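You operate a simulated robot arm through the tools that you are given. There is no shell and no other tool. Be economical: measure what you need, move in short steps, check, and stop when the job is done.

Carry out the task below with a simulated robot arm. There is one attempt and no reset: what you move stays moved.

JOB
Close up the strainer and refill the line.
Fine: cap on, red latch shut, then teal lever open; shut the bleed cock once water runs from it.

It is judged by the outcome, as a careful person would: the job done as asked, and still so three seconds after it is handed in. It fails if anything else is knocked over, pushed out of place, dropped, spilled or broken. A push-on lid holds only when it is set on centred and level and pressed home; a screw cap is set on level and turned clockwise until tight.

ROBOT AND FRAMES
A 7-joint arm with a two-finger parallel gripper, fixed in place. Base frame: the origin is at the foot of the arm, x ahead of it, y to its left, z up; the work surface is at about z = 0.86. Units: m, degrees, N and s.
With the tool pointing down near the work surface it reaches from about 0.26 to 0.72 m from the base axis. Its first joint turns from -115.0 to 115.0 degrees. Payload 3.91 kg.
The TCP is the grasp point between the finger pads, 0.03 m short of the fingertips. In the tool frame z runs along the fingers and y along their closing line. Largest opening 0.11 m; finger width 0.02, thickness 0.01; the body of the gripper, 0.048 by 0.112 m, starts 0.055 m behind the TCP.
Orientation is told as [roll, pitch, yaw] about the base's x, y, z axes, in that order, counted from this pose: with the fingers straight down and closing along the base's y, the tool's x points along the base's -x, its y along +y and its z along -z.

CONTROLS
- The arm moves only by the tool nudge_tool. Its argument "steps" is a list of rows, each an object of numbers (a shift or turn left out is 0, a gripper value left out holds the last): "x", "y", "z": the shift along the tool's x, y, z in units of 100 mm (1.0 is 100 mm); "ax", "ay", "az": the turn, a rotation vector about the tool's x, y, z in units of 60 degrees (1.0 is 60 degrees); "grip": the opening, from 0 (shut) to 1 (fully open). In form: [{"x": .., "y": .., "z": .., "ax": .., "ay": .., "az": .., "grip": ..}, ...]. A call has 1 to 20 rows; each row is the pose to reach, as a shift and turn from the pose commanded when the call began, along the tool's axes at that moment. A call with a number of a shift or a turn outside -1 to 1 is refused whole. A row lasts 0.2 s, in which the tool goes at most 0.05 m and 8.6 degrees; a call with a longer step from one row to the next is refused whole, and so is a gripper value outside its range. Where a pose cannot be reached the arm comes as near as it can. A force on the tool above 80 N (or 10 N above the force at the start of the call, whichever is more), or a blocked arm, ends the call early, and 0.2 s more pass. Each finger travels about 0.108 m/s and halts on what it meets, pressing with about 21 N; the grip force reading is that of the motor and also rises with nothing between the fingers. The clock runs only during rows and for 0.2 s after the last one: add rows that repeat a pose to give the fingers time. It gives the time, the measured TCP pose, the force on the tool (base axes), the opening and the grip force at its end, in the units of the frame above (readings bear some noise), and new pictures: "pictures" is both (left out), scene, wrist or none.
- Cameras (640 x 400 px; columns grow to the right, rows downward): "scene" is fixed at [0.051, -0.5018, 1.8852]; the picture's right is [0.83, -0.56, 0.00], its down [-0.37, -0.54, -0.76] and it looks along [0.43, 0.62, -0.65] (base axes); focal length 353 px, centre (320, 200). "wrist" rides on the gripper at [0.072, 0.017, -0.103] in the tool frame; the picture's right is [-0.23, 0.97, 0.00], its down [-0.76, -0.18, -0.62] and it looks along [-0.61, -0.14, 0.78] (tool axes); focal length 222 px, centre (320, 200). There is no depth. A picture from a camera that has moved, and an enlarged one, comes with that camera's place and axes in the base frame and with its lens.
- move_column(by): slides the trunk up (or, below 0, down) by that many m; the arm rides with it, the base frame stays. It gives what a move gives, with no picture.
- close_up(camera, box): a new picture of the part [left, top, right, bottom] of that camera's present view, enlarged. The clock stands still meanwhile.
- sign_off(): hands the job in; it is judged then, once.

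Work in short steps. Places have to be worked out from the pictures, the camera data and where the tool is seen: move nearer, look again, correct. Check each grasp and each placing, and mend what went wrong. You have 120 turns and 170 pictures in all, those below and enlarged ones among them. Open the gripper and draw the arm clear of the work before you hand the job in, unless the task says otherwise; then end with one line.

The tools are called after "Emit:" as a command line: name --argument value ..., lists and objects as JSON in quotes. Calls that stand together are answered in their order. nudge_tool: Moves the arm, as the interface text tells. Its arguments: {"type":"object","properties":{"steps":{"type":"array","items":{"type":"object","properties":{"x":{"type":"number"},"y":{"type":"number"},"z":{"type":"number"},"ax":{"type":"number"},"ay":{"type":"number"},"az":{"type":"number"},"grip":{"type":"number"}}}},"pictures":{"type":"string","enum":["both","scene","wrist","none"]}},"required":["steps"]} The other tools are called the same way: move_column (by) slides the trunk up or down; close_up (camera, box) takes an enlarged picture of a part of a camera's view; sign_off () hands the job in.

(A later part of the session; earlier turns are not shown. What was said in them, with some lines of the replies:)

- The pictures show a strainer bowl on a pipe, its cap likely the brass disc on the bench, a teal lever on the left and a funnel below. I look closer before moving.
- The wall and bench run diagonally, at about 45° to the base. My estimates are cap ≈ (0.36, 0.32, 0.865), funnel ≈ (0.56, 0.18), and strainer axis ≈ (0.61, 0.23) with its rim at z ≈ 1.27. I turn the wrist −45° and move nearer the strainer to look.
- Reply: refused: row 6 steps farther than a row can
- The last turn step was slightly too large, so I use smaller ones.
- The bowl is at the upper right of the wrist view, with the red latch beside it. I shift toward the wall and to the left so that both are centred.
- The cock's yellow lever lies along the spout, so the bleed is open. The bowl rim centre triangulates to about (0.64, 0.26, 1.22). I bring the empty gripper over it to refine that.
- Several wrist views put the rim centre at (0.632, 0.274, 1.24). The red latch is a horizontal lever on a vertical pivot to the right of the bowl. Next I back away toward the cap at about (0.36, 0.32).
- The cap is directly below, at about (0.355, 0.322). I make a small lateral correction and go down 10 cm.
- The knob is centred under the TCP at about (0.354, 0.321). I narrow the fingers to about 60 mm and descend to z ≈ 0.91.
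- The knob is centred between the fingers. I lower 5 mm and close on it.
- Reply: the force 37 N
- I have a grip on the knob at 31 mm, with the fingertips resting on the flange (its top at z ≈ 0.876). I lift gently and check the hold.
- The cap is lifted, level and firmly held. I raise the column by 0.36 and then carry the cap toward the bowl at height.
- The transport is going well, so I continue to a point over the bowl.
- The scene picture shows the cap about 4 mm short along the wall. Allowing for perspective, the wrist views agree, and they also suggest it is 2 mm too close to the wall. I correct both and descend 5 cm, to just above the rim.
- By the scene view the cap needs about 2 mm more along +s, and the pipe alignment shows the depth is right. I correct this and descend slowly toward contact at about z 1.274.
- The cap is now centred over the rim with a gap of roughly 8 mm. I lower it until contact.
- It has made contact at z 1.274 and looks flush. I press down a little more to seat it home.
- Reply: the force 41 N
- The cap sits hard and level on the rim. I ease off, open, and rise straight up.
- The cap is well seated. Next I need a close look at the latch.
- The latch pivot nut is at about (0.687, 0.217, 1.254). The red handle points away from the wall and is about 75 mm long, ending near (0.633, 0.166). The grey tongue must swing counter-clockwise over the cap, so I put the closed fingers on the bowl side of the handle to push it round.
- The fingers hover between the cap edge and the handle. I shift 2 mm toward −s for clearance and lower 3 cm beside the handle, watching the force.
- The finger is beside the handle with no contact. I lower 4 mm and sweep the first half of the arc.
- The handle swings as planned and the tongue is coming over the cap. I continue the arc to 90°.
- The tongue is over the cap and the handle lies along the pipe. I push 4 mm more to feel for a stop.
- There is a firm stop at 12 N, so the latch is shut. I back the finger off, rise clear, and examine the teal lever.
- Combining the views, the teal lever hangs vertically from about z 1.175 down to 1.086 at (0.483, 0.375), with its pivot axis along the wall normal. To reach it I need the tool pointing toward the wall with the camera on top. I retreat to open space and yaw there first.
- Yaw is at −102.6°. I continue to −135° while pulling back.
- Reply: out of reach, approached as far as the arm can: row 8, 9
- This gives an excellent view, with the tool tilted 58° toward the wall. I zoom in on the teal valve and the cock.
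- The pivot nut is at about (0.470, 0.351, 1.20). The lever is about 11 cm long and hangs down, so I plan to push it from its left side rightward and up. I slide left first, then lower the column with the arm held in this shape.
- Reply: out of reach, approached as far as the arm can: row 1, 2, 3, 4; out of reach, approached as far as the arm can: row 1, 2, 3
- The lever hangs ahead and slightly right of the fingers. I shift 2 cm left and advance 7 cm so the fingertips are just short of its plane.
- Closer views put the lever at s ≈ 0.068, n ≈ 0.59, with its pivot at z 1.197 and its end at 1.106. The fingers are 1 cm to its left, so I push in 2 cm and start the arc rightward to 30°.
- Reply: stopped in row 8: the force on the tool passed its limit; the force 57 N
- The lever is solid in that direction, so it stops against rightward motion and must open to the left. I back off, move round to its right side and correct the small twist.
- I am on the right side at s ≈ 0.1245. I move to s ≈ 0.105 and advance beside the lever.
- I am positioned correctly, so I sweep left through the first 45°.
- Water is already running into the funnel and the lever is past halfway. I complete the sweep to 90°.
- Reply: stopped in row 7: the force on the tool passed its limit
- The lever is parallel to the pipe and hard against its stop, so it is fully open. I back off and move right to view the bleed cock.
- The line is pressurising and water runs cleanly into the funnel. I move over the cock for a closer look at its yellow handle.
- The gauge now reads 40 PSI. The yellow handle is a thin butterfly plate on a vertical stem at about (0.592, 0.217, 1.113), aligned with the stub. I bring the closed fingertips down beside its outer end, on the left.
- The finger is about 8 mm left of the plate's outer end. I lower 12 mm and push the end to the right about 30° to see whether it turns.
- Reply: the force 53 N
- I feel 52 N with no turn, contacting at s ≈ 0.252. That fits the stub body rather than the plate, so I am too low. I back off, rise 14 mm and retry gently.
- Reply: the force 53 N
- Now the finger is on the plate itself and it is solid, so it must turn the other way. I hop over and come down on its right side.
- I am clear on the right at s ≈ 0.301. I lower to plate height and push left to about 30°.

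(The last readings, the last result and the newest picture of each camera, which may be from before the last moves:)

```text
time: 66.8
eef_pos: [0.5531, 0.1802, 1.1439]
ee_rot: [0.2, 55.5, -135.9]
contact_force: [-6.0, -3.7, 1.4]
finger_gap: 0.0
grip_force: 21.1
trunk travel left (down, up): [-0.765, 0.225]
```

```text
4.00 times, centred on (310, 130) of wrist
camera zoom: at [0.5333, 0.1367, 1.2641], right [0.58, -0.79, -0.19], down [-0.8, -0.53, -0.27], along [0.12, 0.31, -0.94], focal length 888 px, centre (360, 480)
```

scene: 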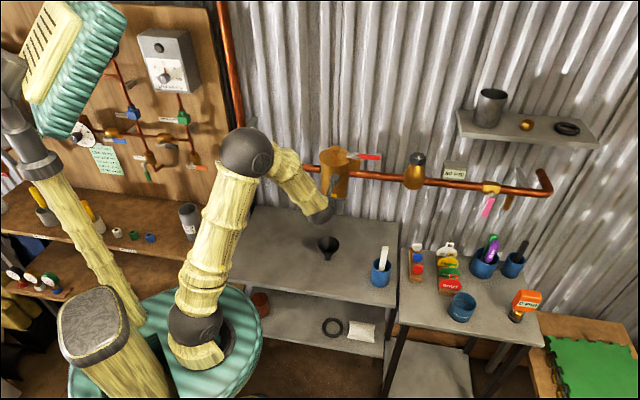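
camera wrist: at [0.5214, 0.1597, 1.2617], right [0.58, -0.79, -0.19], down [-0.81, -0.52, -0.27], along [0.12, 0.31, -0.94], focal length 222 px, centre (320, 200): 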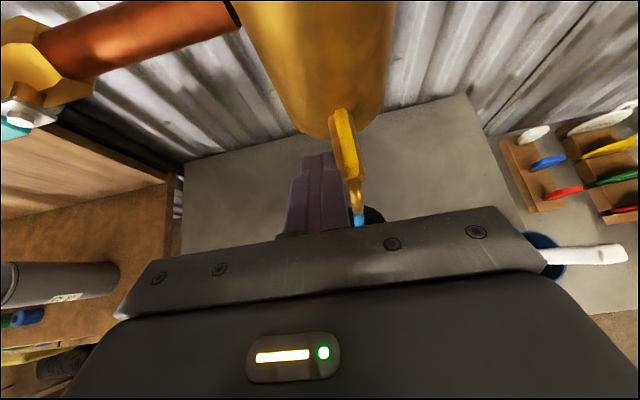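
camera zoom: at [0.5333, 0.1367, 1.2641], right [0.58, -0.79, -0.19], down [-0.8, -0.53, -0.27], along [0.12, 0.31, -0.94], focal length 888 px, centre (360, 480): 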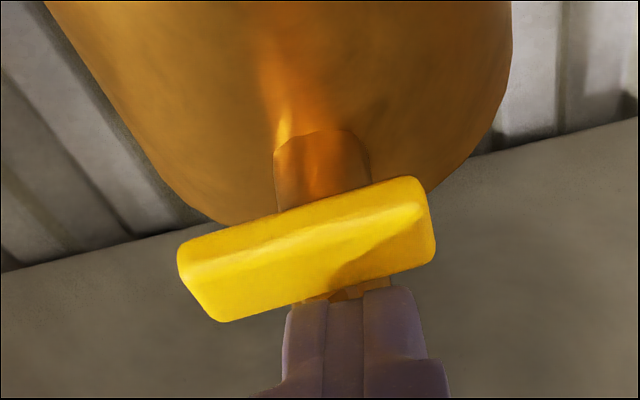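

The plate has swung across the stub and the stream has stopped. I back off to check that it is fully at its stop.

Emit:
nudge_tool --steps '[{"z": -0.15}, {"z": -0.4}, {"z": -0.4, "y": -0.24}, {"z": -0.4, "y": -0.24}]' --pictures "none"

Emit:
close_up --camera "wrist" --box '[270, 80, 430, 180]'

Emit:
close_up --camera "scene" --box '[290, 190, 386, 250]'

```text
time: 67.8
eef_pos: [0.5145, 0.1737, 1.1678]
ee_rot: [0.1, 55.3, -136.1]
contact_force: [0.2, 0.0, 0.7]
finger_gap: 0.0
grip_force: 21.0
trunk travel left (down, up): [-0.765, 0.225]
```

```text
4.00 times, centred on (350, 130) of wrist
camera zoom: at [0.4947, 0.1307, 1.2863], right [0.58, -0.79, -0.19], down [-0.81, -0.53, -0.27], along [0.12, 0.31, -0.94], focal length 888 px, centre (200, 480)
```

zoom: 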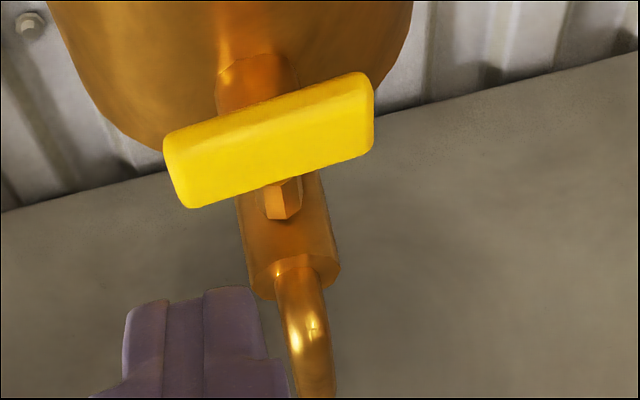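

```text
6.67 times, centred on (338, 220) of scene
camera zoom: at [0.051, -0.5018, 1.8852], right [0.83, -0.56, 0.0], down [-0.37, -0.54, -0.76], along [0.43, 0.62, -0.65], focal length 2351 px, centre (200, 67)
```

zoom: 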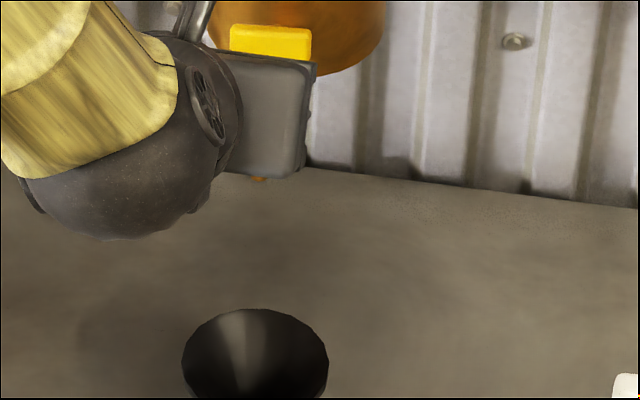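

The stream has stopped and the plate is about square to the stub. I give its far (left) end a light push to confirm it is against the stop.

Emit:
nudge_tool --steps '[{"z": 0.2}, {"z": 0.36}, {"z": 0.4}, {"z": 0.43}, {"z": 0.43}]' --pictures "none"

Emit:
close_up --camera "wrist" --box '[270, 80, 430, 180]'

```text
time: 69.0
eef_pos: [0.538, 0.1945, 1.1447]
ee_rot: [0.1, 55.6, -136.2]
contact_force: [-17.1, -15.1, 5.9]
finger_gap: 0.0001
grip_force: 21.2
trunk travel left (down, up): [-0.765, 0.225]
```

```text
4.00 times, centred on (350, 130) of wrist
camera zoom: at [0.5172, 0.1524, 1.2638], right [0.58, -0.79, -0.19], down [-0.81, -0.52, -0.27], along [0.12, 0.31, -0.94], focal length 888 px, centre (200, 480)
```

zoom: 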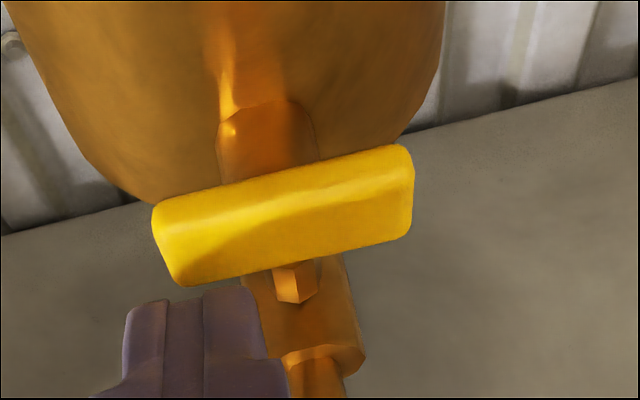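

There is a firm 23 N stop, so the cock is fully shut. I retreat, open the gripper, and check everything.

Emit:
nudge_tool --steps '[{"z": -0.2}, {"z": -0.5}, {"z": -0.8}, {"z": -1.0, "grip": 0.5}, {"z": -1.0, "y": -0.3, "grip": 0.5}, {"z": -1.0, "y": -0.7, "grip": 0.5}, {"z": -1.0, "y": -1.0, "grip": 0.5}, {"z": -1.0, "y": -1.0, "grip": 0.5}]' --pictures "both"

Emit:
close_up --camera "scene" --box '[240, 130, 400, 230]'

Emit:
close_up --camera "scene" --box '[400, 140, 528, 220]'

```text
time: 70.8
eef_pos: [0.4108, 0.2152, 1.2001]
ee_rot: [0.1, 55.4, -136.0]
contact_force: [0.4, 0.3, 0.5]
finger_gap: 0.055
grip_force: 0.0
trunk travel left (down, up): [-0.765, 0.225]
camera wrist: at [0.3908, 0.1714, 1.3196], right [0.58, -0.79, -0.19], down [-0.81, -0.53, -0.27], along [0.12, 0.31, -0.94], focal length 222 px, centre (320, 200)
```

scene: 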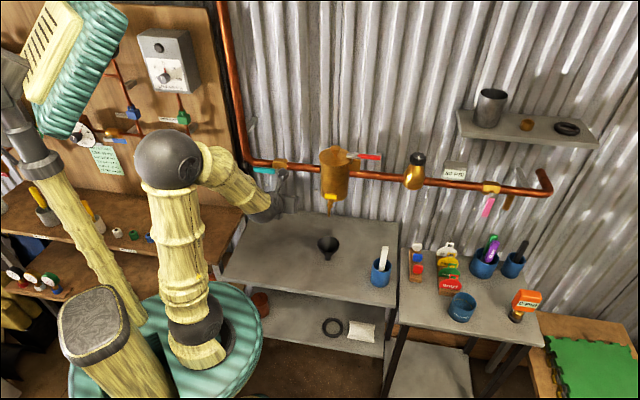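
wrist: 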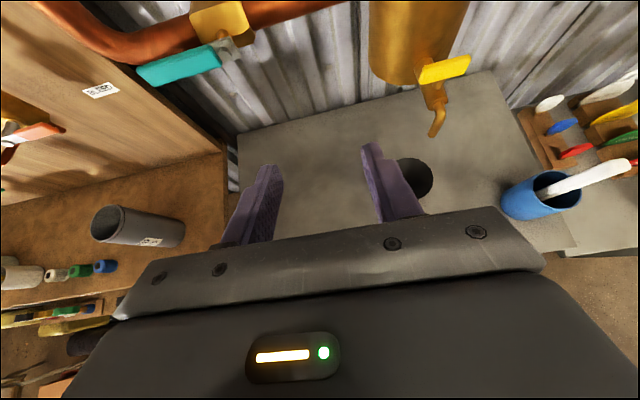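

```text
4.00 times, centred on (320, 180) of scene
camera zoom: at [0.051, -0.5018, 1.8852], right [0.83, -0.56, 0.0], down [-0.37, -0.54, -0.76], along [0.43, 0.62, -0.65], focal length 1410 px, centre (320, 280)
```

zoom: 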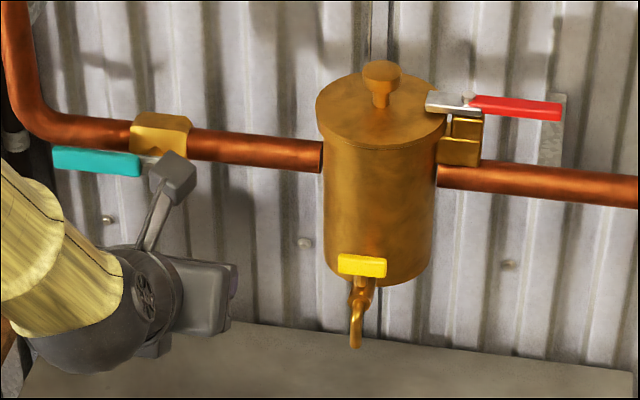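

```text
5.00 times, centred on (464, 180) of scene
camera zoom: at [0.051, -0.5018, 1.8852], right [0.83, -0.56, 0.0], down [-0.37, -0.54, -0.76], along [0.43, 0.62, -0.65], focal length 1763 px, centre (-400, 300)
```

zoom: 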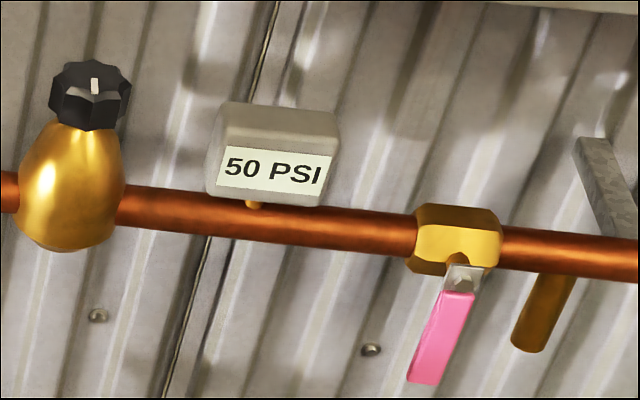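

The cap is on, the latch is shut, the teal lever is open, the bleed is shut, the gauge reads 50 PSI, and nothing leaks. I draw back a little further before handing in.

Emit:
nudge_tool --steps '[{"z": -0.2}, {"z": -0.4}, {"z": -0.4}]' --pictures "scene"

```text
time: 71.6
eef_pos: [0.3958, 0.1955, 1.2303]
ee_rot: [0.1, 55.4, -136.1]
contact_force: [-0.4, 0.8, 0.8]
finger_gap: 0.0551
grip_force: 0.1
out of reach, approached as far as the arm can: row 1, 2, 3
trunk travel left (down, up): [-0.765, 0.225]
```

scene: 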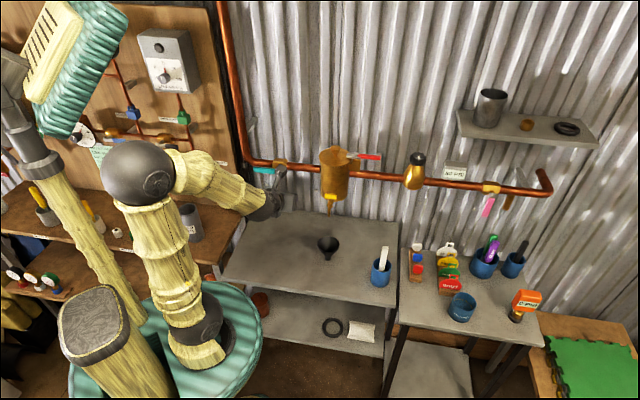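

Everything is stable and the arm is clear, so I hand the job in.

Emit:
sign_off

```text
The job is handed in.
```

The strainer is closed and the line refilled: the cap is on, the red latch is shut, the teal lever is open, and I shut the bleed cock once water ran; the gauge last read 50 PSI, with no leak visible.
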